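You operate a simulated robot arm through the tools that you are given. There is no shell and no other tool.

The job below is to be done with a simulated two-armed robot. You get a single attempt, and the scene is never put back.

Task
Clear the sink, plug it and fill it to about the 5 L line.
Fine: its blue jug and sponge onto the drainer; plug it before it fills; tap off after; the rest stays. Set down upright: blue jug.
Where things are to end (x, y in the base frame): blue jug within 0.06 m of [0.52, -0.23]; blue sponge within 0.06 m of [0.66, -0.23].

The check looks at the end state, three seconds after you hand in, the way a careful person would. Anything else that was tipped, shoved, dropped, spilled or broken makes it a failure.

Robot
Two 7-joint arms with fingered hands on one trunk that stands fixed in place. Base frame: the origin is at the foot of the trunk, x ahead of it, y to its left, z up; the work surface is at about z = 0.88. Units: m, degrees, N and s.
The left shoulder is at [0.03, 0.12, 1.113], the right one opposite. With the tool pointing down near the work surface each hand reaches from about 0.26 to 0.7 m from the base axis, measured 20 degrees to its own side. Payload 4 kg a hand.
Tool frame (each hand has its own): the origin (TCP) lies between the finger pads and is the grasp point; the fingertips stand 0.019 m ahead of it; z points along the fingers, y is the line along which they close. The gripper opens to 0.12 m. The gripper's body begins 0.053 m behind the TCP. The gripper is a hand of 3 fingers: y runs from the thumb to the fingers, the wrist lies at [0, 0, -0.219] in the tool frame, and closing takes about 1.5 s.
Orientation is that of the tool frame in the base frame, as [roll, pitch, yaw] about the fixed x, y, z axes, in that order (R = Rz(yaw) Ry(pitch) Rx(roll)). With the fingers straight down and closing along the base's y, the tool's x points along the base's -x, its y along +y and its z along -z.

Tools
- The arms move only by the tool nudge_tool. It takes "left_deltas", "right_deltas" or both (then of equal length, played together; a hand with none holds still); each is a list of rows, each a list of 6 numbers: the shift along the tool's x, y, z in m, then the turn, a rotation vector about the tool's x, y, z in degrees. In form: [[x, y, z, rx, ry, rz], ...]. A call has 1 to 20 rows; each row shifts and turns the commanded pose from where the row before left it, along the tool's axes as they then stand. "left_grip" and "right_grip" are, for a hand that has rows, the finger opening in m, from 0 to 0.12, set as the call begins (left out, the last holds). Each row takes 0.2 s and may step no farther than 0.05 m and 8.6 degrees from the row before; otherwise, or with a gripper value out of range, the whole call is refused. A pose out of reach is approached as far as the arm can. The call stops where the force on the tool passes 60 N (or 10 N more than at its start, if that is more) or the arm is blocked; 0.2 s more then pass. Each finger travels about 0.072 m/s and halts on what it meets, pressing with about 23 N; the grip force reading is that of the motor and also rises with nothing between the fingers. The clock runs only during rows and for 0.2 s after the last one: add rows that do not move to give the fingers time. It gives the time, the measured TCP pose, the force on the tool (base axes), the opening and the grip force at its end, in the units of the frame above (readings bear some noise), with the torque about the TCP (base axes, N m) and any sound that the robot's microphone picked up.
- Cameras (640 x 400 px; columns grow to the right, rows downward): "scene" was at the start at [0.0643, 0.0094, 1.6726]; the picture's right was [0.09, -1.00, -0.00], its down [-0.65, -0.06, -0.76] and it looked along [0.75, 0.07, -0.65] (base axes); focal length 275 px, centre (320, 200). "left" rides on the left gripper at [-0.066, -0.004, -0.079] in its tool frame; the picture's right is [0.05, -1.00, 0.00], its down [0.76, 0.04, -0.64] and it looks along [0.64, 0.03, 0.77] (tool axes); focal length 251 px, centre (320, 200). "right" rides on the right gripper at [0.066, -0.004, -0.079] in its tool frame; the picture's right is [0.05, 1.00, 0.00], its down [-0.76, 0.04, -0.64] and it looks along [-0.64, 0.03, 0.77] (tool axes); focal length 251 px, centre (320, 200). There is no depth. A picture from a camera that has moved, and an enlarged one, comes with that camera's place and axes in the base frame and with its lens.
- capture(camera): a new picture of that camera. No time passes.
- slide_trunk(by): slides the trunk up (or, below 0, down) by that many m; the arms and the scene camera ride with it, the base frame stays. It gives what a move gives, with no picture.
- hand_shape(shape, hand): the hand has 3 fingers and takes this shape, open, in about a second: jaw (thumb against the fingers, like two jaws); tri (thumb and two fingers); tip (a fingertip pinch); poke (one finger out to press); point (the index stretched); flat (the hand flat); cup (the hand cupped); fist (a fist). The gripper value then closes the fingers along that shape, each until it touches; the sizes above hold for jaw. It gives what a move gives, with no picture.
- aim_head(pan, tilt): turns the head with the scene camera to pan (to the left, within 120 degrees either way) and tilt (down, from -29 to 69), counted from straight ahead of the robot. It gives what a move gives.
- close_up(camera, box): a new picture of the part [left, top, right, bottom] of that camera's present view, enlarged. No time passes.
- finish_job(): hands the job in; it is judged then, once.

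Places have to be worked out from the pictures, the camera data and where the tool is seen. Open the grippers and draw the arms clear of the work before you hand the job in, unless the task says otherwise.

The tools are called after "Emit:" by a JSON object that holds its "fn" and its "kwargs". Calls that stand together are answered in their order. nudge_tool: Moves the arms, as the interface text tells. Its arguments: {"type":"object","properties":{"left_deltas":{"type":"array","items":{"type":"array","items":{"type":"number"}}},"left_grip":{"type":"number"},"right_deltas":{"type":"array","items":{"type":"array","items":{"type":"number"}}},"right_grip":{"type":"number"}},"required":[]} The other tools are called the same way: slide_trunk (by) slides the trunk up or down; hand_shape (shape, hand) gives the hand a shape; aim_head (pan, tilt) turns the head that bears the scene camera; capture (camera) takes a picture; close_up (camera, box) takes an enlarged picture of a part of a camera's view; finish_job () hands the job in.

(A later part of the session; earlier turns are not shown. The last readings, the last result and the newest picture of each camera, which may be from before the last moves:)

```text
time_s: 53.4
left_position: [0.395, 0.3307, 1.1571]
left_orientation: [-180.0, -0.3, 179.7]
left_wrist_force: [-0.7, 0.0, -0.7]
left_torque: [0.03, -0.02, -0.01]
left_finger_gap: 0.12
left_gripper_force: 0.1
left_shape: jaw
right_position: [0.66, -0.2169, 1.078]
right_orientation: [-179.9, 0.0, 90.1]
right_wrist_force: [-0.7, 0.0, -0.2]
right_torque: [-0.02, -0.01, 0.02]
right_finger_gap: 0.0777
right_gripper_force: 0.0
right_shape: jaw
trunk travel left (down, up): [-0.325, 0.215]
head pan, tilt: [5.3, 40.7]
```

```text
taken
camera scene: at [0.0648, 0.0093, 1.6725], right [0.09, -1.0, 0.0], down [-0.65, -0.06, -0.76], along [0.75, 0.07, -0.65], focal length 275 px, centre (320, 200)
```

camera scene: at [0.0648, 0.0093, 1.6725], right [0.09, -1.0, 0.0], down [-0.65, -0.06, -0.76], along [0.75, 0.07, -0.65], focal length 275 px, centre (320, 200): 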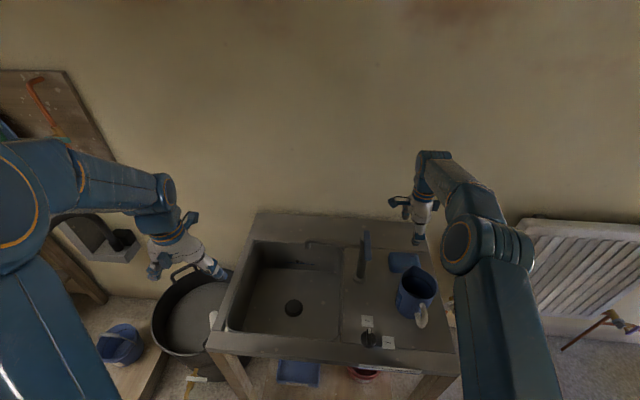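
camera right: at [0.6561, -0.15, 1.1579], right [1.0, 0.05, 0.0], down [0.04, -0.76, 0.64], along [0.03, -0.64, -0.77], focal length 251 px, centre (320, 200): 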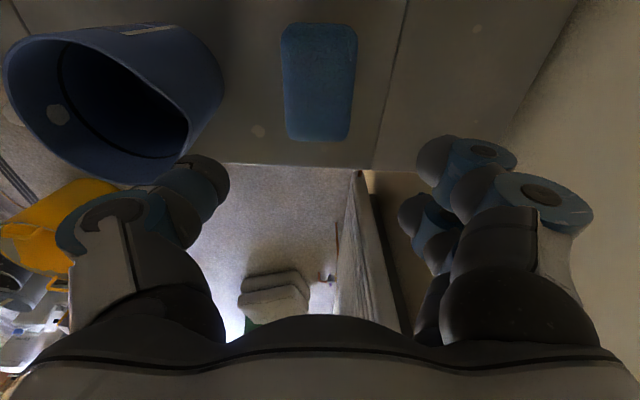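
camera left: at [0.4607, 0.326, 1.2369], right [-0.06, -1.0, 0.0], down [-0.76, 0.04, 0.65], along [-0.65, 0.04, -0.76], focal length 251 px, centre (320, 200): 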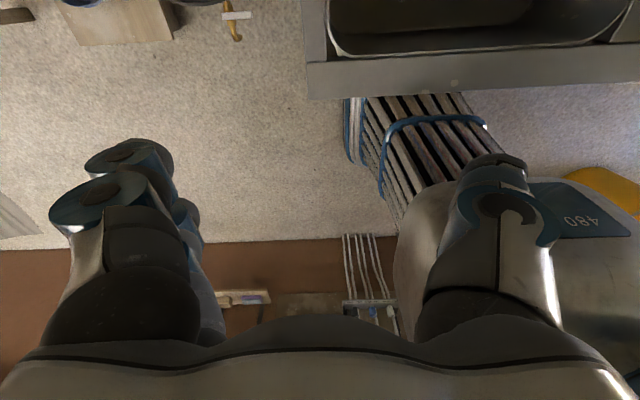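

The sponge lies flat near (0.658, -0.22) and the jug is untouched. I draw the right hand back over the jug and turn it back so it closes along y, ready for the knob.

Emit:
{"fn": "nudge_tool", "kwargs": {"right_deltas": [[0, -0.038, -0.005, 0, 0, 0], [0, -0.038, -0.01, 0, 0, 0], [0, -0.038, -0.01, 0, 0, 0], [0, -0.038, -0.01, 0, 0, 0], [0, -0.038, -0.01, 0, 0, 0], [0, -0.038, -0.01, 0, 0, 0], [0, -0.03, -0.01, 0, 0, 0], [0, 0, 0, 0, 0, -8.18], [0, 0, 0, 0, 0, -8.18], [0, 0, 0, 0, 0, -8.18], [0, 0, 0, 0, 0, -8.18], [0, 0, 0, 0, 0, -8.18], [0, 0, 0, 0, 0, -8.18], [0, 0, 0, 0, 0, -8.18], [0, 0, 0, 0, 0, -8.18], [0, 0, 0, 0, 0, -8.18], [0, 0, 0, 0, 0, -8.18], [0, 0, 0, 0, 0, -8.2], [0, 0, 0, 0, 0, 0]]}}

Emit:
{"fn": "capture", "kwargs": {"camera": "right"}}

Emit:
{"fn": "capture", "kwargs": {"camera": "scene"}}

```text
time_s: 57.4
left_position: [0.3955, 0.3306, 1.1577]
left_orientation: [-180.0, -0.2, 179.8]
left_wrist_force: [0.4, 0.0, -0.4]
left_torque: [0.0, 0.03, 0.0]
left_finger_gap: 0.1198
left_gripper_force: 0.1
left_shape: jaw
right_position: [0.402, -0.2142, 1.1439]
right_orientation: [-179.9, -0.1, -179.9]
right_wrist_force: [-1.1, -0.1, -0.5]
right_torque: [0.0, 0.03, 0.0]
right_finger_gap: 0.0779
right_gripper_force: 0.0
right_shape: jaw
trunk travel left (down, up): [-0.325, 0.215]
head pan, tilt: [5.3, 40.7]
```

```text
taken
camera right: at [0.3362, -0.2179, 1.224], right [-0.06, 1.0, 0.0], down [0.76, 0.04, 0.64], along [0.64, 0.04, -0.77], focal length 251 px, centre (320, 200)
```

right: 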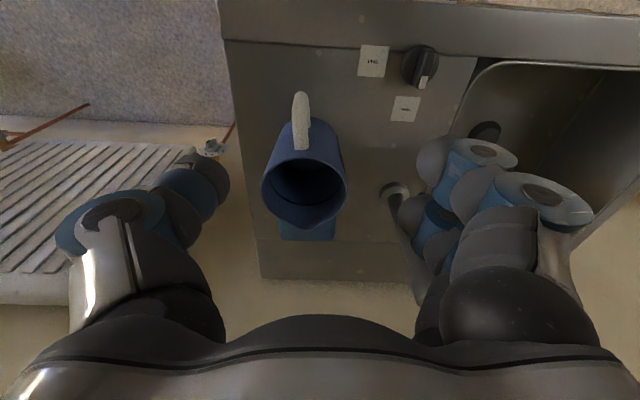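

```text
taken
camera scene: at [0.0642, 0.0095, 1.6726], right [0.09, -1.0, 0.0], down [-0.65, -0.06, -0.76], along [0.75, 0.07, -0.65], focal length 275 px, centre (320, 200)
```

scene: 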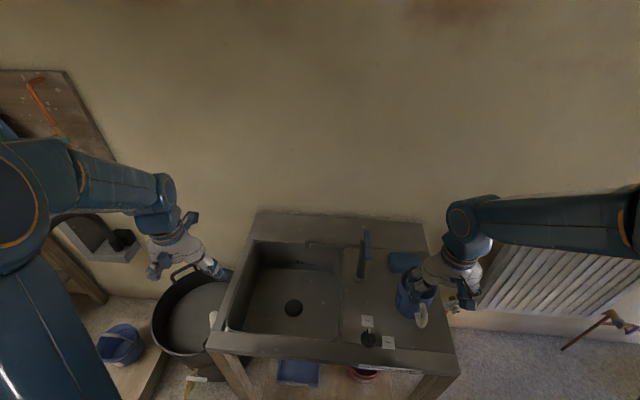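

I bring the right hand over the knob, still high, for an exact view of its fin.

Emit:
{"fn": "nudge_tool", "kwargs": {"right_deltas": [[0, 0.04, 0, 0, 0, 0], [0, 0.04, 0, 0, 0, 0], [0, 0.04, 0, 0, 0, 0], [0, 0, 0, 0, 0, 0]], "right_grip": 0.06}}

Emit:
{"fn": "capture", "kwargs": {"camera": "right"}}

Emit:
{"fn": "close_up", "kwargs": {"camera": "right", "box": [240, 20, 400, 120]}}

Emit:
{"fn": "close_up", "kwargs": {"camera": "scene", "box": [330, 300, 430, 365]}}

```text
time_s: 58.4
left_position: [0.3947, 0.33, 1.1581]
left_orientation: [180.0, -0.3, 179.9]
left_wrist_force: [-0.2, 0.1, 0.1]
left_torque: [0.01, -0.01, 0.01]
left_finger_gap: 0.1199
left_gripper_force: 0.0
left_shape: jaw
right_position: [0.4001, -0.0937, 1.1438]
right_orientation: [179.9, 0.0, 180.0]
right_wrist_force: [0.0, -0.3, 0.8]
right_torque: [0.0, 0.03, 0.0]
right_finger_gap: 0.0605
right_gripper_force: 0.1
right_shape: jaw
trunk travel left (down, up): [-0.325, 0.215]
head pan, tilt: [5.3, 40.7]
```

```text
taken
camera right: at [0.3342, -0.0974, 1.2236], right [-0.05, 1.0, 0.0], down [0.76, 0.04, 0.64], along [0.64, 0.04, -0.77], focal length 251 px, centre (320, 200)
```

right: 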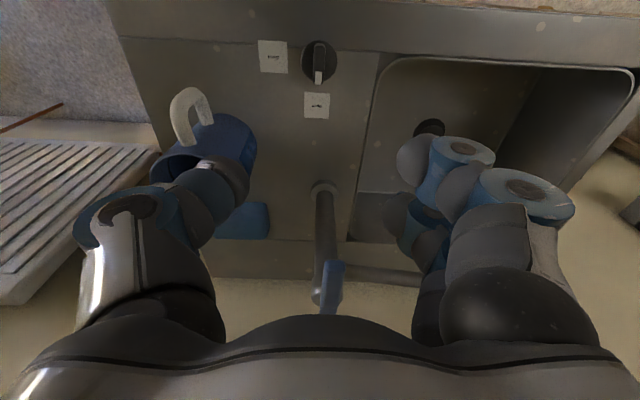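

```text
4.00 times, centred on (320, 70) of right
camera zoom: at [0.3342, -0.0974, 1.2236], right [-0.05, 1.0, 0.0], down [0.76, 0.04, 0.64], along [0.64, 0.04, -0.77], focal length 1006 px, centre (320, 720)
```

zoom: 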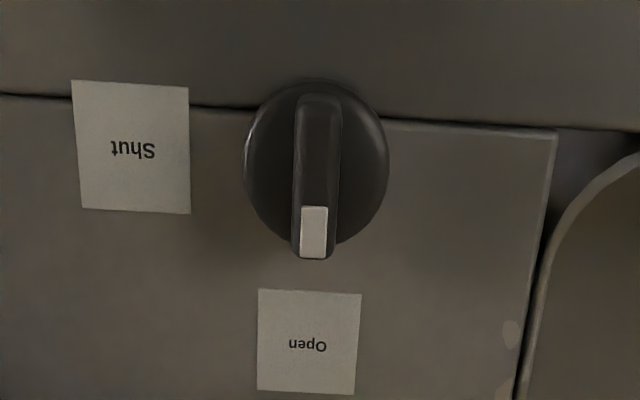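

```text
6.15 times, centred on (380, 332) of scene
camera zoom: at [0.064, 0.0084, 1.6726], right [0.09, -1.0, 0.0], down [-0.65, -0.06, -0.76], along [0.75, 0.07, -0.65], focal length 1694 px, centre (-49, -615)
```

zoom: 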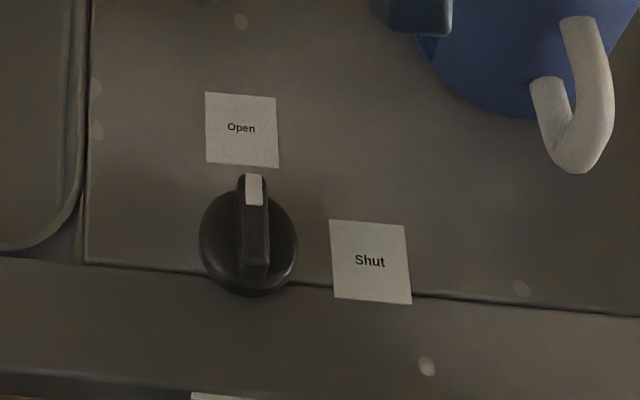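

The knob is centred at about (0.398, -0.0935), its fin top at z ≈ 0.915, and the pointer is at Open. I descend over it with the fingers astride the fin.

Emit:
{"fn": "nudge_tool", "kwargs": {"right_deltas": [[0.002, 0, 0.03, 0, 0, 0], [0, 0, 0.04, 0, 0, 0], [0, 0, 0.04, 0, 0, 0], [0, 0, 0.04, 0, 0, 0], [0, 0, 0.03, 0, 0, 0], [0, 0, 0.02, 0, 0, 0], [0, 0, 0, 0, 0, 0]], "right_grip": 0.045}}

Emit:
{"fn": "capture", "kwargs": {"camera": "right"}}

Emit:
{"fn": "close_up", "kwargs": {"camera": "scene", "box": [330, 280, 430, 365]}}

```text
time_s: 60.0
left_position: [0.3941, 0.3305, 1.1594]
left_orientation: [-180.0, -0.2, 179.9]
left_wrist_force: [-0.1, 0.1, 0.2]
left_torque: [0.02, 0.02, 0.0]
left_finger_gap: 0.1199
left_gripper_force: 0.0
left_shape: jaw
right_position: [0.3985, -0.0933, 0.9441]
right_orientation: [179.9, 0.0, -179.9]
right_wrist_force: [-0.8, -0.8, 0.5]
right_torque: [0.0, 0.03, -0.02]
right_finger_gap: 0.0455
right_gripper_force: 0.1
right_shape: jaw
trunk travel left (down, up): [-0.325, 0.215]
head pan, tilt: [5.3, 40.7]
```

```text
taken
camera right: at [0.332, -0.0974, 1.0238], right [-0.05, 1.0, 0.0], down [0.76, 0.04, 0.64], along [0.64, 0.04, -0.77], focal length 251 px, centre (320, 200)
```

right: 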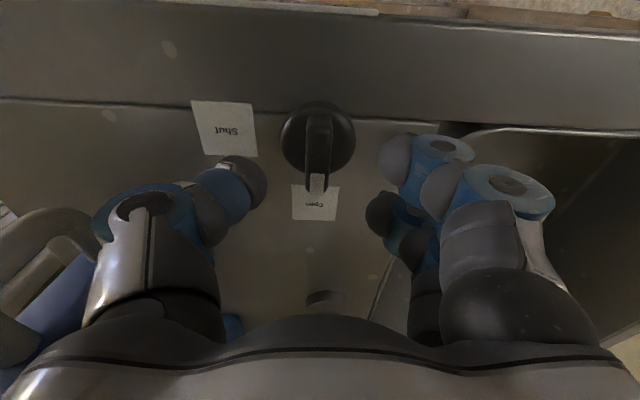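

```text
4.71 times, centred on (380, 322) of scene
camera zoom: at [0.064, 0.0093, 1.6726], right [0.09, -1.0, 0.0], down [-0.65, -0.06, -0.76], along [0.75, 0.07, -0.65], focal length 1296 px, centre (38, -376)
```

zoom: 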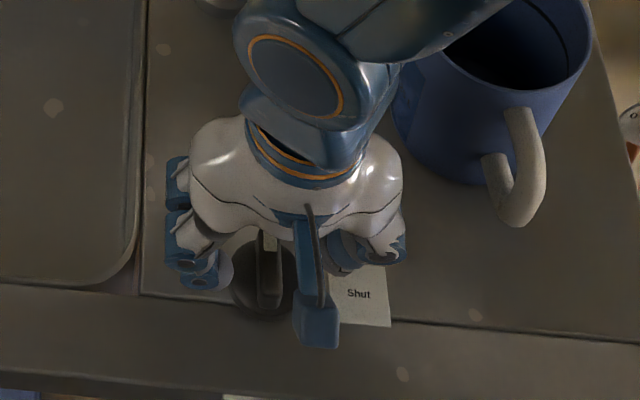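

The fin lies centred between the open fingers. I lower to TCP z ≈ 0.918, just above the knob's disc.

Emit:
{"fn": "nudge_tool", "kwargs": {"right_deltas": [[0, 0, 0.01, 0, 0, 0], [0, 0, 0.008, 0, 0, 0], [0, 0, 0.005, 0, 0, 0], [0, 0, 0.003, 0, 0, 0], [0, 0, 0, 0, 0, 0]], "right_grip": 0.045}}

Emit:
{"fn": "capture", "kwargs": {"camera": "right"}}

```text
time_s: 61.2
left_position: [0.3946, 0.3307, 1.1577]
left_orientation: [-180.0, -0.4, 179.9]
left_wrist_force: [-0.3, -0.1, 0.0]
left_torque: [0.02, -0.02, 0.03]
left_finger_gap: 0.12
left_gripper_force: 0.1
left_shape: jaw
right_position: [0.3999, -0.0954, 0.9184]
right_orientation: [-180.0, 0.0, 180.0]
right_wrist_force: [0.4, -0.7, -0.4]
right_torque: [0.02, 0.01, 0.01]
right_finger_gap: 0.0455
right_gripper_force: 0.1
right_shape: jaw
trunk travel left (down, up): [-0.325, 0.215]
head pan, tilt: [5.3, 40.7]
```

```text
taken
camera right: at [0.333, -0.0979, 0.9981], right [-0.05, 1.0, 0.0], down [0.76, 0.04, 0.64], along [0.64, 0.03, -0.77], focal length 251 px, centre (320, 200)
```

right: 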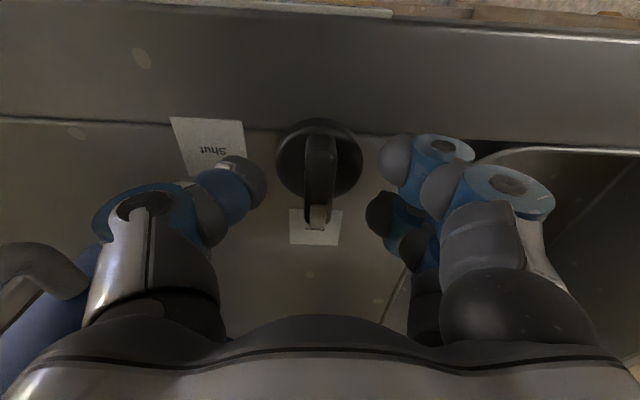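

The fin is centred. I close the fingers on it.

Emit:
{"fn": "nudge_tool", "kwargs": {"right_deltas": [[0, 0, 0, 0, 0, 0], [0, 0, 0, 0, 0, 0], [0, 0, 0, 0, 0, 0], [0, 0, 0, 0, 0, 0], [0, 0, 0, 0, 0, 0]], "right_grip": 0.005}}

Emit:
{"fn": "capture", "kwargs": {"camera": "right"}}

```text
time_s: 62.4
left_position: [0.3948, 0.3296, 1.1584]
left_orientation: [180.0, -0.3, 179.8]
left_wrist_force: [0.6, 0.8, -0.1]
left_torque: [-0.01, -0.01, 0.01]
left_finger_gap: 0.1199
left_gripper_force: 0.1
left_shape: jaw
right_position: [0.3989, -0.096, 0.9183]
right_orientation: [180.0, -0.1, 180.0]
right_wrist_force: [-0.7, 1.7, -6.2]
right_torque: [0.01, -0.01, 0.02]
right_finger_gap: 0.0084
right_gripper_force: 23.1
right_shape: jaw
trunk travel left (down, up): [-0.325, 0.215]
head pan, tilt: [5.3, 40.7]
```

```text
taken
camera right: at [0.3331, -0.0979, 0.9979], right [-0.05, 1.0, 0.0], down [0.77, 0.04, 0.64], along [0.64, 0.03, -0.77], focal length 251 px, centre (320, 200)
```

right: 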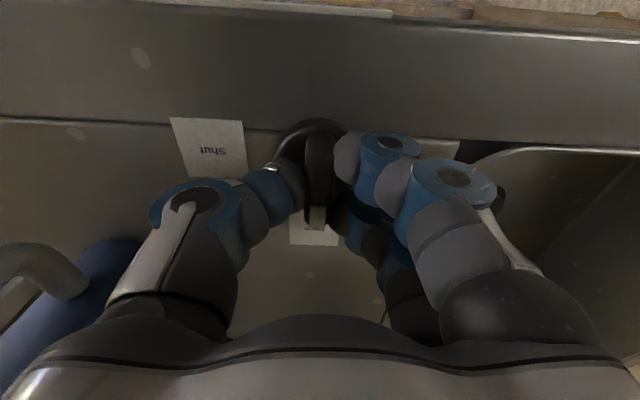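

The fin is gripped. I turn it clockwise (seen from above) toward Shut, a few steps first.

Emit:
{"fn": "nudge_tool", "kwargs": {"right_deltas": [[0, 0, 0, 0, 0, 8], [0, 0, 0, 0, 0, 8], [0, 0, 0, 0, 0, 8], [0, 0, 0, 0, 0, 0]]}}

Emit:
{"fn": "capture", "kwargs": {"camera": "right"}}

Emit:
{"fn": "close_up", "kwargs": {"camera": "scene", "box": [330, 280, 430, 365]}}

```text
time_s: 63.4
left_position: [0.394, 0.3305, 1.1581]
left_orientation: [-180.0, -0.3, 179.9]
left_wrist_force: [-0.6, -0.2, -0.4]
left_torque: [-0.01, -0.05, 0.03]
left_finger_gap: 0.1198
left_gripper_force: 0.0
left_shape: jaw
right_position: [0.3991, -0.0942, 0.9182]
right_orientation: [-179.9, -0.1, 156.0]
right_wrist_force: [-1.9, 1.6, -5.9]
right_torque: [0.04, -0.04, 0.02]
right_finger_gap: 0.0084
right_gripper_force: 23.0
right_shape: jaw
trunk travel left (down, up): [-0.325, 0.215]
head pan, tilt: [5.3, 40.7]
```

```text
taken
camera right: at [0.3378, -0.0703, 0.9979], right [0.36, 0.93, 0.0], down [0.72, -0.27, 0.64], along [0.6, -0.23, -0.77], focal length 251 px, centre (320, 200)
```

right: 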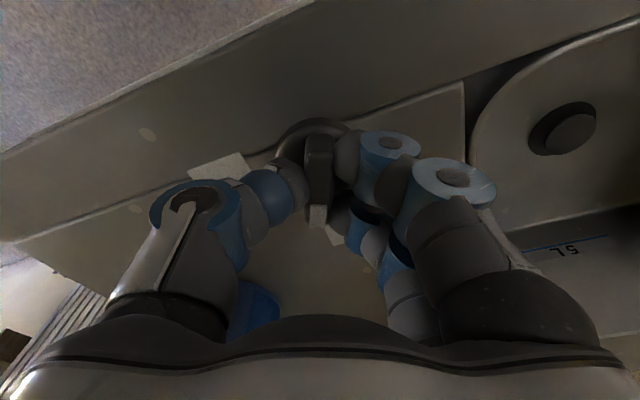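

```text
4.71 times, centred on (380, 322) of scene
camera zoom: at [0.0647, 0.0095, 1.6726], right [0.09, -1.0, 0.0], down [-0.65, -0.06, -0.76], along [0.75, 0.07, -0.65], focal length 1296 px, centre (38, -376)
```

zoom: 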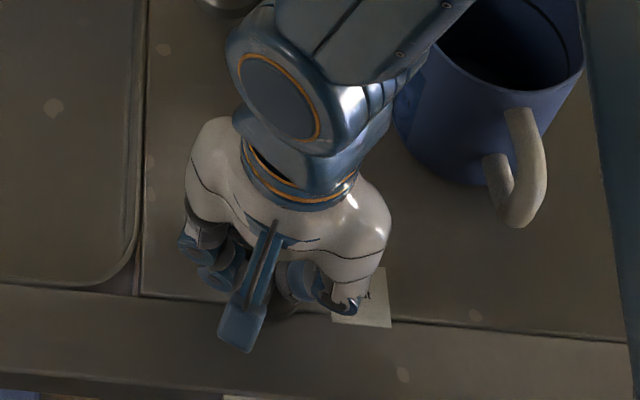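

The fin turns with the hand. I continue the remaining 66° to Shut.

Emit:
{"fn": "nudge_tool", "kwargs": {"right_deltas": [[0, 0, 0, 0, 0, 8.25], [0, 0, 0, 0, 0, 8.25], [0, 0, 0, 0, 0, 8.25], [0, 0, 0, 0, 0, 8.25], [0, 0, 0, 0, 0, 8.25], [0, 0, 0, 0, 0, 8.25], [0, 0, 0, 0, 0, 8.25], [0, 0, 0, 0, 0, 8.25], [0, 0, 0, 0, 0, 0]]}}

Emit:
{"fn": "capture", "kwargs": {"camera": "right"}}

Emit:
{"fn": "close_up", "kwargs": {"camera": "scene", "box": [250, 230, 430, 365]}}

```text
time_s: 65.4
left_position: [0.3942, 0.3303, 1.158]
left_orientation: [-180.0, -0.4, 179.9]
left_wrist_force: [0.1, 0.8, 0.4]
left_torque: [0.06, -0.01, -0.01]
left_finger_gap: 0.1199
left_gripper_force: 0.1
left_shape: jaw
right_position: [0.4012, -0.0938, 0.9178]
right_orientation: [180.0, -0.1, 89.9]
right_wrist_force: [1.8, 0.1, -5.2]
right_torque: [-0.05, -0.01, -0.04]
right_finger_gap: 0.0081
right_gripper_force: 22.7
right_shape: jaw
trunk travel left (down, up): [-0.325, 0.215]
head pan, tilt: [5.3, 40.7]
```

```text
taken
camera right: at [0.3971, -0.0276, 0.9979], right [1.0, 0.05, 0.0], down [0.04, -0.76, 0.64], along [0.03, -0.64, -0.77], focal length 251 px, centre (320, 200)
```

right: 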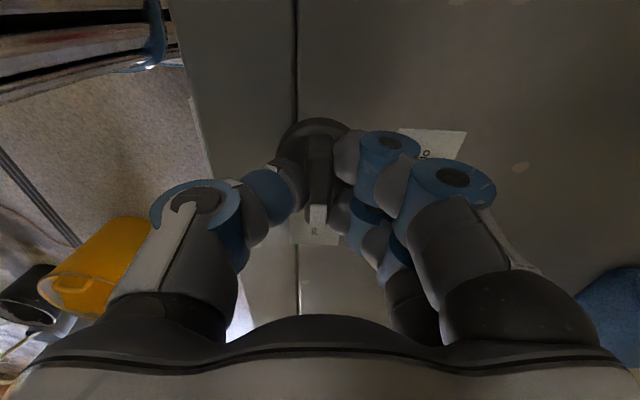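

```text
2.96 times, centred on (340, 298) of scene
camera zoom: at [0.0652, 0.0094, 1.6726], right [0.09, -1.0, 0.0], down [-0.65, -0.06, -0.76], along [0.75, 0.07, -0.65], focal length 816 px, centre (261, -89)
```

zoom: 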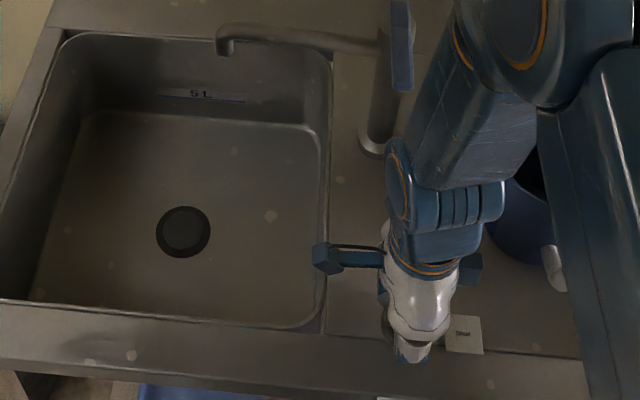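

The pointer now faces the Shut label. I release the knob and lift the hand clear to check the plug.

Emit:
{"fn": "nudge_tool", "kwargs": {"right_deltas": [[0, 0, 0, 0, 0, 0], [0, 0, 0, 0, 0, 0], [0, 0, 0, 0, 0, 0], [0, 0, -0.01, 0, 0, 0], [0, 0, -0.03, 0, 0, 0], [0, 0, -0.04, 0, 0, 0], [0, 0, -0.04, 0, 0, 0], [0, 0, -0.04, 0, 0, 0], [0, 0, -0.04, 0, 0, 0], [0, 0, -0.03, 0, 0, 0], [0, 0, 0, 0, 0, 0]], "right_grip": 0.05}}

Emit:
{"fn": "capture", "kwargs": {"camera": "right"}}

Emit:
{"fn": "close_up", "kwargs": {"camera": "scene", "box": [250, 230, 430, 365]}}

Emit:
{"fn": "close_up", "kwargs": {"camera": "scene", "box": [270, 285, 320, 325]}}

```text
time_s: 67.8
left_position: [0.3948, 0.3311, 1.158]
left_orientation: [179.9, -0.3, 179.9]
left_wrist_force: [-0.1, 0.4, -0.2]
left_torque: [-0.01, -0.02, 0.05]
left_finger_gap: 0.1198
left_gripper_force: 0.1
left_shape: jaw
right_position: [0.4008, -0.0943, 1.1491]
right_orientation: [-179.9, 0.1, 90.1]
right_wrist_force: [-1.1, 0.1, -0.7]
right_torque: [-0.02, 0.0, 0.01]
right_finger_gap: 0.0496
right_gripper_force: 0.1
right_shape: jaw
trunk travel left (down, up): [-0.325, 0.215]
head pan, tilt: [5.3, 40.7]
```

```text
taken
camera right: at [0.3974, -0.027, 1.2288], right [1.0, 0.05, 0.0], down [0.04, -0.76, 0.64], along [0.03, -0.64, -0.77], focal length 251 px, centre (320, 200)
```

right: 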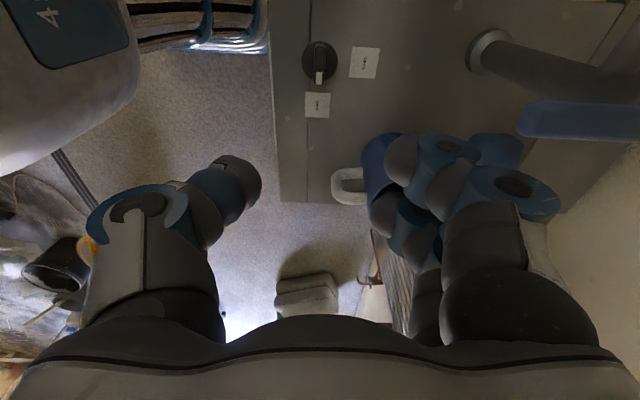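

```text
2.96 times, centred on (340, 298) of scene
camera zoom: at [0.0646, 0.0096, 1.6726], right [0.09, -1.0, 0.0], down [-0.65, -0.06, -0.76], along [0.75, 0.07, -0.65], focal length 816 px, centre (261, -89)
```

zoom: 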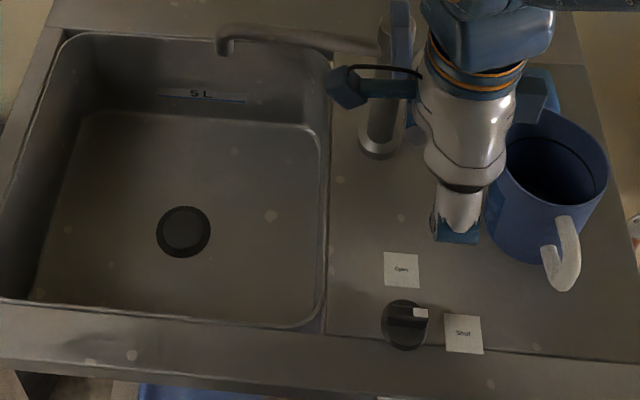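

```text
10.00 times, centred on (295, 305) of scene
camera zoom: at [0.0646, 0.0096, 1.6726], right [0.09, -1.0, 0.0], down [-0.65, -0.06, -0.76], along [0.75, 0.07, -0.65], focal length 2754 px, centre (570, -850)
```

zoom: 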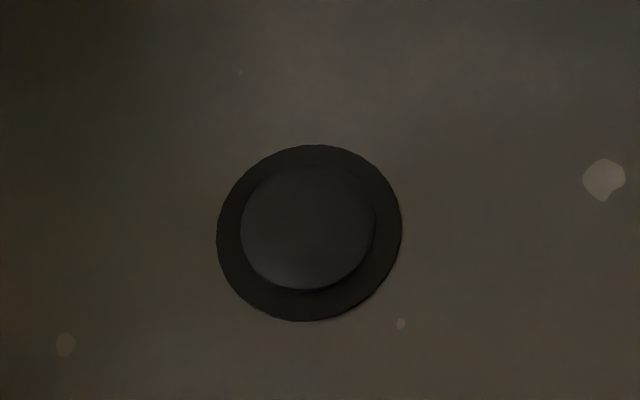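

The knob points to Shut and the plug disc has dropped in its seat. Next the tap: I look closely at the lever from both cameras.

Emit:
{"fn": "close_up", "kwargs": {"camera": "right", "box": [440, 10, 640, 160]}}

Emit:
{"fn": "nudge_tool", "kwargs": {"right_deltas": [[-0.04, 0, -0.02, 0, 0, 0], [-0.04, 0, -0.02, 0, 0, 0], [-0.04, 0, -0.02, 0, 0, 0], [-0.04, 0, -0.02, 0, 0, 0], [-0.04, 0, 0, 0, 0, 0], [0, 0, 0, 0, 0, 0]]}}

Emit:
{"fn": "close_up", "kwargs": {"camera": "scene", "box": [330, 215, 400, 290]}}

Emit:
{"fn": "capture", "kwargs": {"camera": "right"}}

```text
2.67 times, centred on (540, 85) of right
camera zoom: at [0.3974, -0.027, 1.2288], right [1.0, 0.05, 0.0], down [0.04, -0.76, 0.64], along [0.03, -0.64, -0.77], focal length 670 px, centre (-267, 507)
```

zoom: 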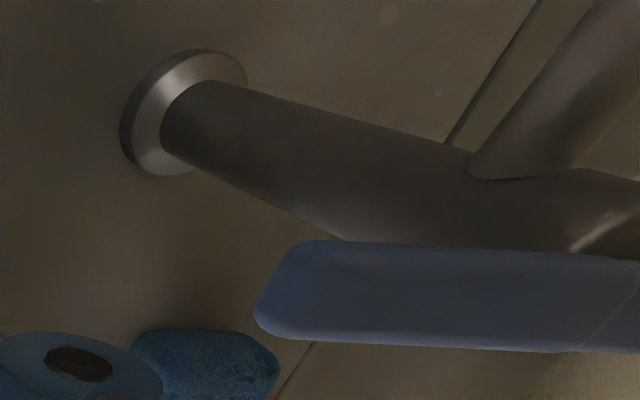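

```text
time_s: 69.2
left_position: [0.3938, 0.3315, 1.1577]
left_orientation: [180.0, -0.3, 179.9]
left_wrist_force: [-0.1, -0.2, 1.1]
left_torque: [0.0, 0.02, -0.03]
left_finger_gap: 0.1198
left_gripper_force: 0.1
left_shape: jaw
right_position: [0.3985, -0.2951, 1.2298]
right_orientation: [-180.0, 0.0, 90.1]
right_wrist_force: [0.2, 0.9, 0.3]
right_torque: [-0.01, 0.0, 0.01]
right_finger_gap: 0.0497
right_gripper_force: 0.0
right_shape: jaw
trunk travel left (down, up): [-0.325, 0.215]
head pan, tilt: [5.3, 40.7]
```

```text
5.33 times, centred on (365, 252) of scene
camera zoom: at [0.064, 0.0101, 1.6726], right [0.09, -1.0, 0.0], down [-0.65, -0.06, -0.76], along [0.75, 0.07, -0.65], focal length 1468 px, centre (80, -80)
```

zoom: 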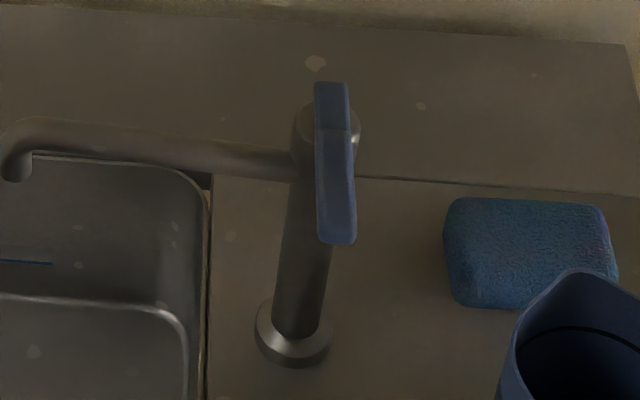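

```text
taken
camera right: at [0.3951, -0.2286, 1.31], right [1.0, 0.05, 0.0], down [0.04, -0.76, 0.64], along [0.03, -0.64, -0.77], focal length 251 px, centre (320, 200)
```

right: 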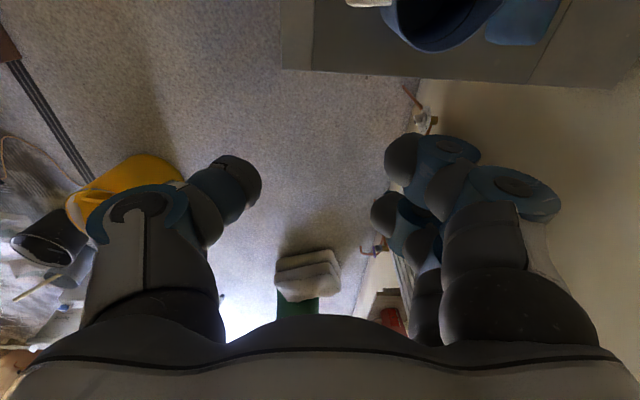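

The lever is a flat bar running from the column top toward me; its tip is at roughly (0.505, -0.072, 1.10). I turn the right hand back to close along y and bring it above the lever to measure it better.

Emit:
{"fn": "nudge_tool", "kwargs": {"right_deltas": [[0, 0, 0, 0, 0, -8.18], [0, 0, 0, 0, 0, -8.18], [0, 0, 0, 0, 0, -8.18], [0, 0, 0, 0, 0, -8.18], [0, 0, 0, 0, 0, -8.18], [0, 0, 0, 0, 0, -8.18], [0, 0, 0, 0, 0, -8.18], [0, 0, 0, 0, 0, -8.18], [0, 0, 0, 0, 0, -8.18], [0, 0, 0, 0, 0, -8.18], [0, 0, 0, 0, 0, -8.2], [-0.01, 0.045, -0.01, 0, 0, 0], [-0.01, 0.045, -0.01, 0, 0, 0], [-0.01, 0.045, 0, 0, 0, 0], [-0.01, 0.045, 0, 0, 0, 0], [-0.01, 0.04, 0, 0, 0, 0], [0, 0, 0, 0, 0, 0]], "right_grip": 0.06}}

Emit:
{"fn": "capture", "kwargs": {"camera": "right"}}

Emit:
{"fn": "capture", "kwargs": {"camera": "scene"}}

```text
time_s: 72.8
left_position: [0.3941, 0.3297, 1.1589]
left_orientation: [-179.9, -0.2, 179.9]
left_wrist_force: [0.0, 0.4, 0.1]
left_torque: [0.01, -0.03, 0.04]
left_finger_gap: 0.1199
left_gripper_force: 0.0
left_shape: jaw
right_position: [0.4491, -0.0743, 1.2486]
right_orientation: [180.0, 0.0, -179.9]
right_wrist_force: [-0.3, -0.7, 0.0]
right_torque: [0.01, -0.04, -0.02]
right_finger_gap: 0.0597
right_gripper_force: 0.0
right_shape: jaw
trunk travel left (down, up): [-0.325, 0.215]
head pan, tilt: [5.3, 40.7]
```

```text
taken
camera right: at [0.3836, -0.0779, 1.3285], right [-0.05, 1.0, 0.0], down [0.76, 0.04, 0.64], along [0.64, 0.03, -0.77], focal length 251 px, centre (320, 200)
```

right: 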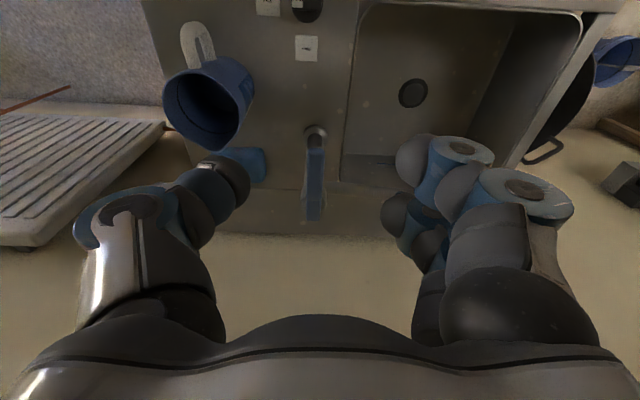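

```text
taken
camera scene: at [0.0637, 0.0085, 1.6726], right [0.09, -1.0, 0.0], down [-0.65, -0.06, -0.76], along [0.76, 0.07, -0.65], focal length 275 px, centre (320, 200)
```

scene: 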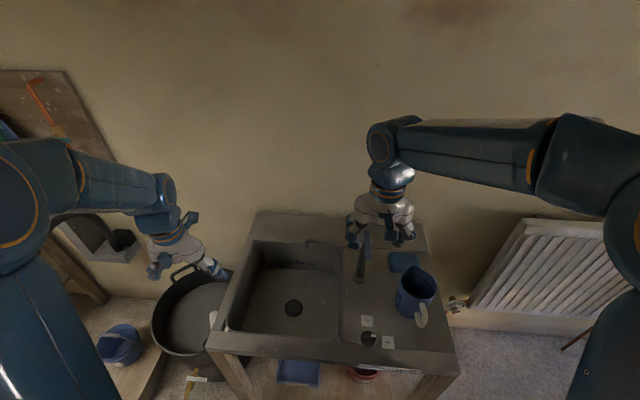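

Emit:
{"fn": "close_up", "kwargs": {"camera": "right", "box": [270, 110, 370, 230]}}

Emit:
{"fn": "close_up", "kwargs": {"camera": "scene", "box": [330, 190, 420, 290]}}

```text
3.33 times, centred on (320, 170) of right
camera zoom: at [0.3836, -0.0779, 1.3285], right [-0.05, 1.0, 0.0], down [0.76, 0.04, 0.64], along [0.64, 0.03, -0.77], focal length 838 px, centre (320, 300)
```

zoom: 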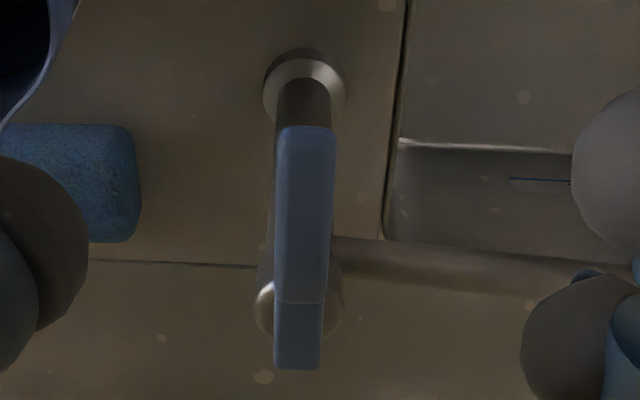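

```text
4.00 times, centred on (375, 240) of scene
camera zoom: at [0.0637, 0.0085, 1.6726], right [0.09, -1.0, 0.0], down [-0.65, -0.06, -0.76], along [0.76, 0.07, -0.65], focal length 1101 px, centre (100, 40)
```

zoom: 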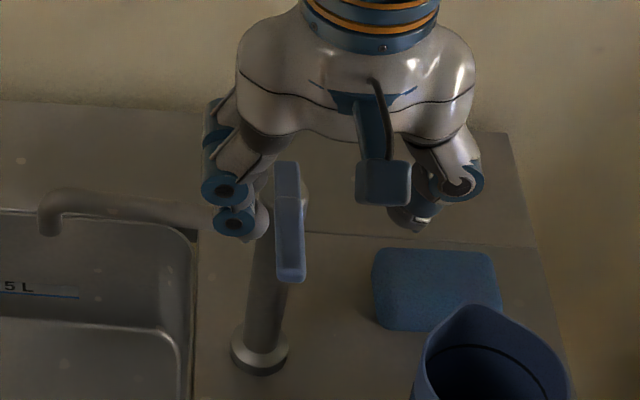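

From the two views the lever's bar runs from its tip at (0.514, -0.0755, 1.085) to a crease near x = 0.58, about 19 mm wide. I place the open fingers astride it near the tip.

Emit:
{"fn": "nudge_tool", "kwargs": {"right_deltas": [[-0.027, -0.0005, 0.01, 0, 0, 0], [-0.027, -0.0005, 0.01, 0, 0, 0], [-0.026, 0, 0.02, 0, 0, 0], [0, 0, 0.03, 0, 0, 0], [0, 0, 0.03, 0, 0, 0], [0, 0, 0, 0, 0, 0]], "right_grip": 0.06}}

Emit:
{"fn": "capture", "kwargs": {"camera": "right"}}

Emit:
{"fn": "close_up", "kwargs": {"camera": "scene", "box": [330, 190, 420, 290]}}

```text
time_s: 74.2
left_position: [0.3951, 0.3309, 1.1582]
left_orientation: [179.9, -0.2, 179.9]
left_wrist_force: [0.3, 0.1, 0.1]
left_torque: [-0.01, 0.04, 0.0]
left_finger_gap: 0.1201
left_gripper_force: 0.0
left_shape: jaw
right_position: [0.5278, -0.0763, 1.1479]
right_orientation: [179.9, 0.0, 179.9]
right_wrist_force: [0.5, 0.2, -0.1]
right_torque: [0.0, -0.01, -0.01]
right_finger_gap: 0.0597
right_gripper_force: 0.1
right_shape: jaw
trunk travel left (down, up): [-0.325, 0.215]
head pan, tilt: [5.3, 40.7]
```

```text
taken
camera right: at [0.4633, -0.0798, 1.2275], right [-0.05, 1.0, 0.0], down [0.76, 0.04, 0.64], along [0.64, 0.03, -0.77], focal length 251 px, centre (320, 200)
```

right: 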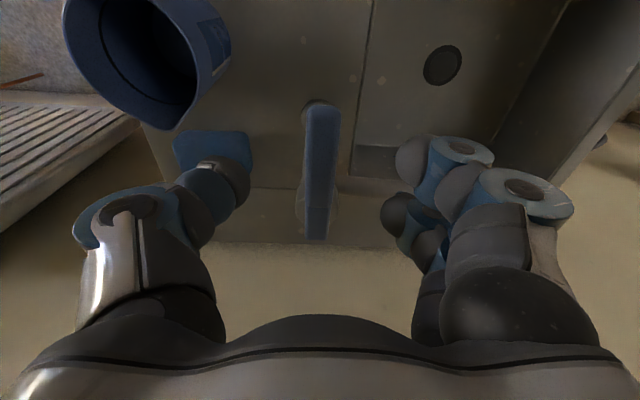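

```text
4.00 times, centred on (375, 240) of scene
camera zoom: at [0.0641, 0.0094, 1.6726], right [0.09, -1.0, 0.0], down [-0.65, -0.06, -0.76], along [0.75, 0.07, -0.65], focal length 1101 px, centre (100, 40)
```

zoom: 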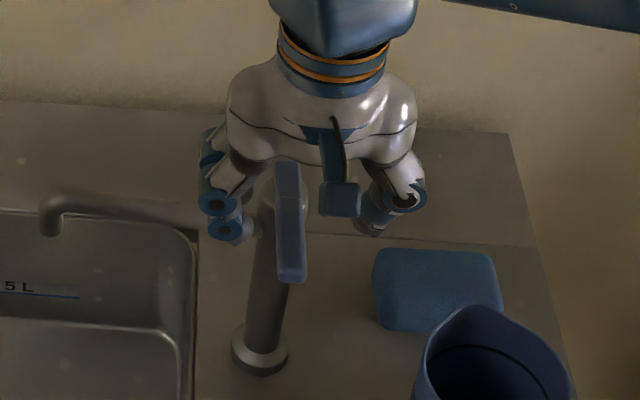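

The bar is centred between the fingers. I go down so they straddle it at TCP z ≈ 1.087.

Emit:
{"fn": "nudge_tool", "kwargs": {"right_deltas": [[0, 0, 0.02, 0, 0, 0], [0, 0, 0.02, 0, 0, 0], [0, 0, 0.015, 0, 0, 0], [0, 0, 0.006, 0, 0, 0], [0, 0, 0, 0, 0, 0]], "right_grip": 0.06}}

Emit:
{"fn": "capture", "kwargs": {"camera": "right"}}

Emit:
{"fn": "close_up", "kwargs": {"camera": "scene", "box": [330, 190, 420, 290]}}

```text
time_s: 75.4
left_position: [0.3942, 0.3315, 1.1587]
left_orientation: [180.0, -0.2, 179.9]
left_wrist_force: [0.3, 0.7, 0.0]
left_torque: [0.01, -0.04, -0.02]
left_finger_gap: 0.12
left_gripper_force: 0.1
left_shape: jaw
right_position: [0.5296, -0.0766, 1.0856]
right_orientation: [-179.9, 0.0, -179.9]
right_wrist_force: [0.3, 1.0, -0.3]
right_torque: [0.02, -0.01, 0.04]
right_finger_gap: 0.0596
right_gripper_force: 0.1
right_shape: jaw
trunk travel left (down, up): [-0.325, 0.215]
head pan, tilt: [5.3, 40.7]
```

```text
taken
camera right: at [0.4635, -0.0795, 1.1659], right [-0.05, 1.0, 0.0], down [0.76, 0.04, 0.64], along [0.64, 0.03, -0.77], focal length 251 px, centre (320, 200)
```

right: 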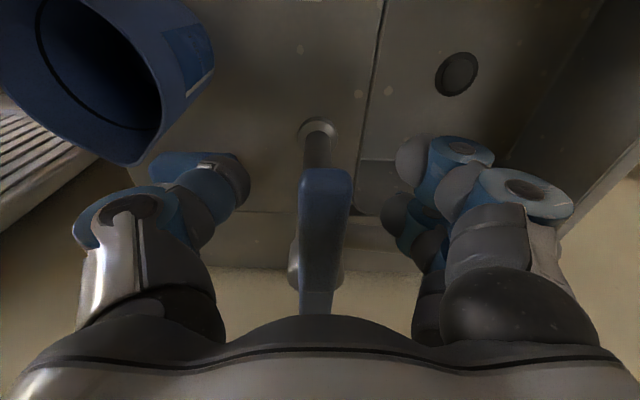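

```text
4.00 times, centred on (375, 240) of scene
camera zoom: at [0.0642, 0.0095, 1.6726], right [0.09, -1.0, 0.0], down [-0.65, -0.06, -0.76], along [0.75, 0.07, -0.65], focal length 1101 px, centre (100, 40)
```

zoom: 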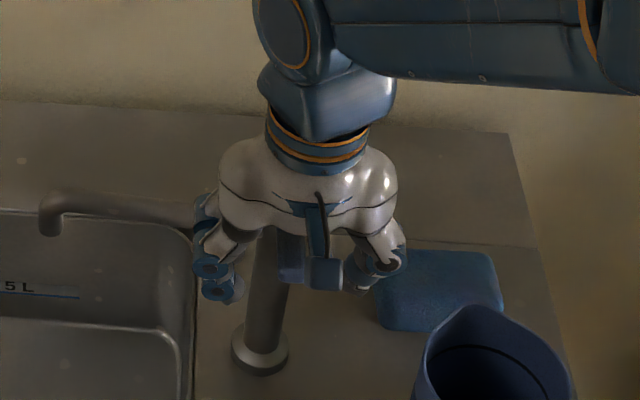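

The bar's tip is between the fingers with no contact. I close on it.

Emit:
{"fn": "nudge_tool", "kwargs": {"right_deltas": [[0, 0, 0, 0, 0, 0], [0, 0, 0, 0, 0, 0], [0, 0, 0, 0, 0, 0], [0, 0, 0, 0, 0, 0], [0, 0, 0, 0, 0, 0]], "right_grip": 0.01}}

Emit:
{"fn": "capture", "kwargs": {"camera": "right"}}

Emit:
{"fn": "close_up", "kwargs": {"camera": "scene", "box": [240, 215, 400, 345]}}

```text
time_s: 76.6
left_position: [0.3954, 0.3307, 1.1585]
left_orientation: [180.0, -0.3, 179.9]
left_wrist_force: [-0.5, 0.0, 0.3]
left_torque: [0.02, -0.02, 0.02]
left_finger_gap: 0.12
left_gripper_force: 0.1
left_shape: jaw
right_position: [0.5283, -0.076, 1.0858]
right_orientation: [-179.9, 0.0, 180.0]
right_wrist_force: [-0.1, 0.0, 0.6]
right_torque: [-0.01, 0.01, 0.0]
right_finger_gap: 0.0103
right_gripper_force: 0.0
right_shape: jaw
trunk travel left (down, up): [-0.325, 0.215]
head pan, tilt: [5.3, 40.7]
```

```text
taken
camera right: at [0.4636, -0.0794, 1.166], right [-0.05, 1.0, 0.0], down [0.76, 0.04, 0.64], along [0.64, 0.03, -0.77], focal length 251 px, centre (320, 200)
```

right: 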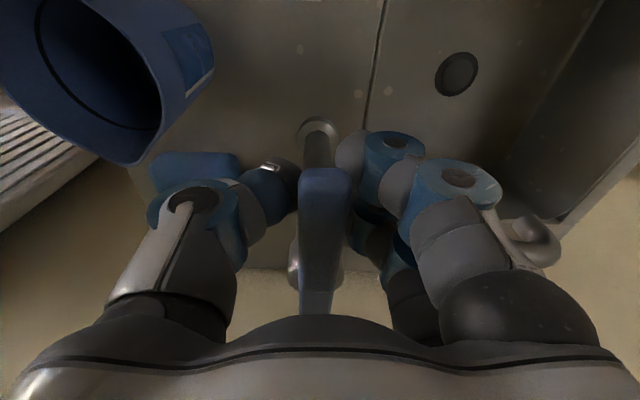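

```text
3.08 times, centred on (320, 280) of scene
camera zoom: at [0.0644, 0.0095, 1.6726], right [0.09, -1.0, 0.0], down [-0.65, -0.06, -0.76], along [0.75, 0.07, -0.65], focal length 847 px, centre (320, -46)
```

zoom: 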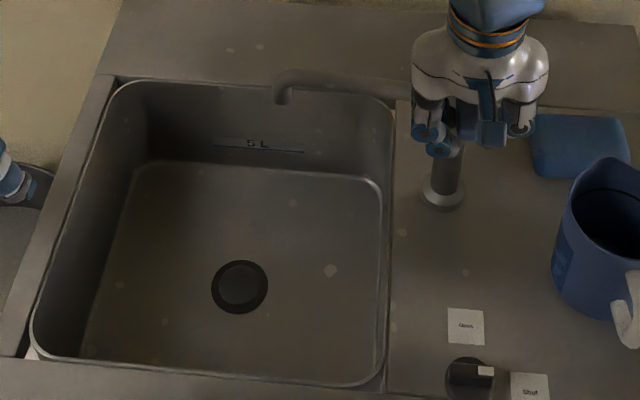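

The fingers closed to 0.010 m without force, so they meet beneath the bar and cage it from below. I raise slowly and watch the force, the sound and the spout.

Emit:
{"fn": "nudge_tool", "kwargs": {"right_deltas": [[0, 0, -0.004, 0, 0, 0], [0, 0, -0.004, 0, 0, 0], [0, 0, 0, 0, 0, 0]], "right_grip": 0.0}}

Emit:
{"fn": "capture", "kwargs": {"camera": "right"}}

Emit:
{"fn": "close_up", "kwargs": {"camera": "scene", "box": [240, 215, 400, 345]}}

```text
time_s: 77.4
left_position: [0.3976, 0.3311, 1.1563]
left_orientation: [-179.9, -0.4, 180.0]
left_wrist_force: [0.0, 0.0, 0.3]
left_torque: [-0.03, 0.01, 0.0]
left_finger_gap: 0.12
left_gripper_force: 0.1
left_shape: jaw
right_position: [0.5296, -0.076, 1.0902]
right_orientation: [-180.0, -0.7, -180.0]
right_wrist_force: [-5.7, 2.0, -40.1]
right_torque: [0.04, -0.01, 0.01]
right_finger_gap: 0.001
right_gripper_force: 22.9
right_shape: jaw
trunk travel left (down, up): [-0.325, 0.215]
head pan, tilt: [5.3, 40.7]
```

```text
taken
camera right: at [0.465, -0.0796, 1.1705], right [-0.05, 1.0, 0.0], down [0.77, 0.04, 0.63], along [0.63, 0.03, -0.77], focal length 251 px, centre (320, 200)
```

right: 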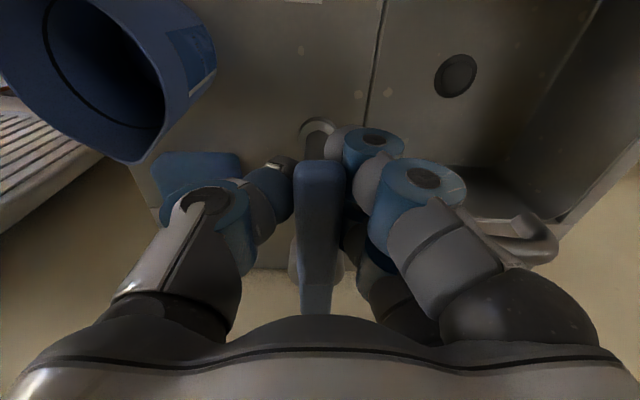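

```text
3.08 times, centred on (320, 280) of scene
camera zoom: at [0.0681, 0.0092, 1.6721], right [0.09, -1.0, 0.0], down [-0.65, -0.06, -0.76], along [0.75, 0.07, -0.65], focal length 847 px, centre (320, -46)
```

zoom: 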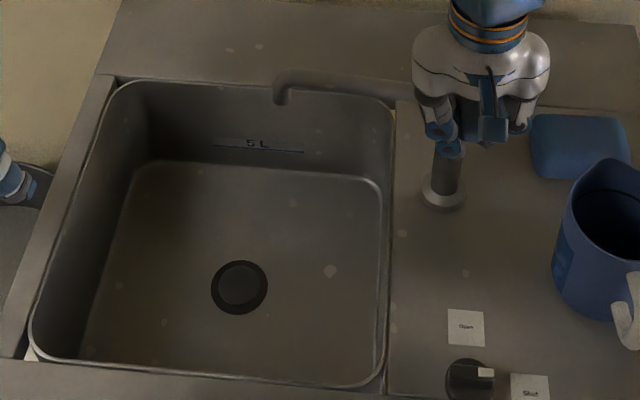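

Lifting met 40 N with no movement and no water, so it is probably not a lift lever. I relax, reopen and raise the hand so the pads grip the bar itself, to try turning it sideways.

Emit:
{"fn": "nudge_tool", "kwargs": {"right_deltas": [[0, 0, 0.004, 0, 0, 0], [0, 0, 0.003, 0, 0, 0], [0, 0, 0, 0, 0, 0]], "right_grip": 0.0}}

Emit:
{"fn": "nudge_tool", "kwargs": {"right_deltas": [[0, 0, 0, 0, 0, 0], [0, 0, 0, 0, 0, 0], [0, 0, 0, 0, 0, 0], [0, 0, 0, 0, 0, 0], [0, 0, -0.012, 0, 0.0, 0], [0, 0, -0.01, 0, 0, 0], [0, 0, 0, 0, 0, 0]], "right_grip": 0.05}}

Emit:
{"fn": "capture", "kwargs": {"camera": "right"}}

Emit:
{"fn": "close_up", "kwargs": {"camera": "scene", "box": [330, 190, 420, 290]}}

```text
time_s: 78.2
left_position: [0.3947, 0.3313, 1.1598]
left_orientation: [180.0, -0.3, 179.9]
left_wrist_force: [-0.2, -0.4, 0.6]
left_torque: [-0.02, -0.01, -0.01]
left_finger_gap: 0.1198
left_gripper_force: 0.1
left_shape: jaw
right_position: [0.5302, -0.0766, 1.0887]
right_orientation: [-179.9, 0.1, 180.0]
right_wrist_force: [-7.2, 0.3, -13.1]
right_torque: [0.07, 0.06, -0.07]
right_finger_gap: 0.0011
right_gripper_force: 22.7
right_shape: jaw
trunk travel left (down, up): [-0.325, 0.215]
head pan, tilt: [5.3, 40.7]
```

```text
time_s: 79.8
left_position: [0.3939, 0.3307, 1.1586]
left_orientation: [180.0, -0.4, 179.8]
left_wrist_force: [-0.2, 0.3, 0.8]
left_torque: [0.01, 0.0, 0.01]
left_finger_gap: 0.1202
left_gripper_force: 0.1
left_shape: jaw
right_position: [0.5293, -0.0746, 1.1103]
right_orientation: [179.9, -0.1, -179.9]
right_wrist_force: [0.6, -0.1, -0.2]
right_torque: [-0.02, 0.0, 0.05]
right_finger_gap: 0.0497
right_gripper_force: 0.0
right_shape: jaw
trunk travel left (down, up): [-0.325, 0.215]
head pan, tilt: [5.3, 40.7]
```

```text
taken
camera right: at [0.4633, -0.0784, 1.1895], right [-0.05, 1.0, 0.0], down [0.77, 0.04, 0.64], along [0.64, 0.04, -0.77], focal length 251 px, centre (320, 200)
```

right: 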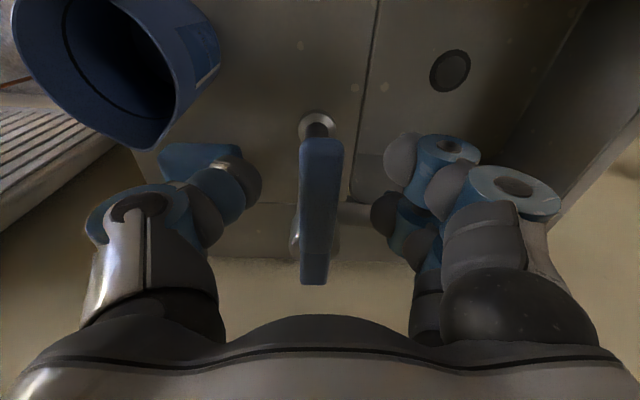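

```text
4.00 times, centred on (375, 240) of scene
camera zoom: at [0.0645, 0.0095, 1.6726], right [0.09, -1.0, 0.0], down [-0.65, -0.06, -0.76], along [0.75, 0.07, -0.65], focal length 1101 px, centre (100, 40)
```

zoom: 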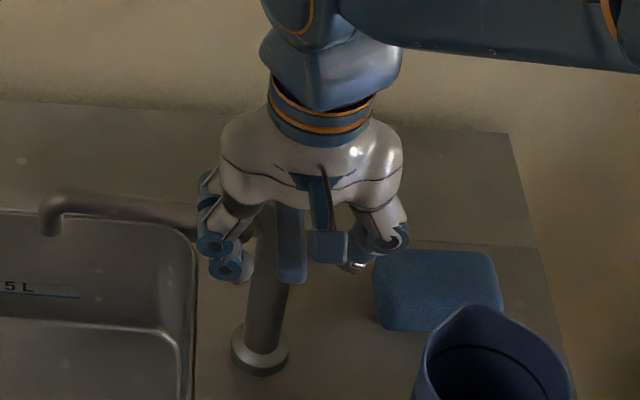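

The bar is a thin one at z ≈ 1.095. I lower to TCP z ≈ 1.100 and close the pads on its sides.

Emit:
{"fn": "nudge_tool", "kwargs": {"right_deltas": [[0, -0.001, 0.01, 0, 0, 0], [0, 0, 0, 0, 0, 0]], "right_grip": 0.05}}

Emit:
{"fn": "nudge_tool", "kwargs": {"right_deltas": [[0, 0, 0, 0, 0, 0], [0, 0, 0, 0, 0, 0], [0, 0, 0, 0, 0, 0], [0, 0, 0, 0, 0, 0]], "right_grip": 0.008}}

Emit:
{"fn": "capture", "kwargs": {"camera": "right"}}

```text
time_s: 80.4
left_position: [0.3951, 0.3304, 1.1582]
left_orientation: [180.0, -0.2, 179.9]
left_wrist_force: [-0.5, -1.0, 0.3]
left_torque: [0.05, 0.01, 0.02]
left_finger_gap: 0.1198
left_gripper_force: 0.1
left_shape: jaw
right_position: [0.5286, -0.0766, 1.1007]
right_orientation: [-180.0, 0.0, 179.9]
right_wrist_force: [0.4, -0.5, -0.1]
right_torque: [-0.01, -0.03, 0.01]
right_finger_gap: 0.0497
right_gripper_force: 0.1
right_shape: jaw
trunk travel left (down, up): [-0.325, 0.215]
head pan, tilt: [5.3, 40.7]
```

```text
time_s: 81.4
left_position: [0.3954, 0.3309, 1.1582]
left_orientation: [-179.9, -0.4, 179.9]
left_wrist_force: [-0.6, 0.8, 0.1]
left_torque: [0.0, 0.0, -0.02]
left_finger_gap: 0.1199
left_gripper_force: 0.1
left_shape: jaw
right_position: [0.5296, -0.0757, 1.0982]
right_orientation: [-180.0, -0.1, 180.0]
right_wrist_force: [-0.2, 0.9, -4.8]
right_torque: [0.08, -0.02, 0.03]
right_finger_gap: 0.014
right_gripper_force: 23.0
right_shape: jaw
trunk travel left (down, up): [-0.325, 0.215]
head pan, tilt: [5.3, 40.7]
```

```text
taken
camera right: at [0.4641, -0.0798, 1.1793], right [-0.05, 1.0, 0.0], down [0.77, 0.04, 0.64], along [0.64, 0.03, -0.77], focal length 251 px, centre (320, 200)
```

right: 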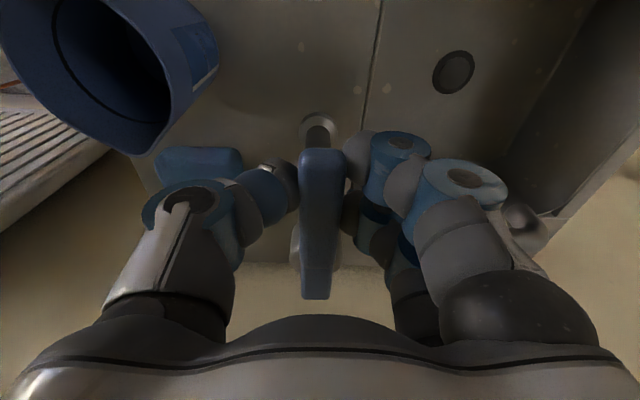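

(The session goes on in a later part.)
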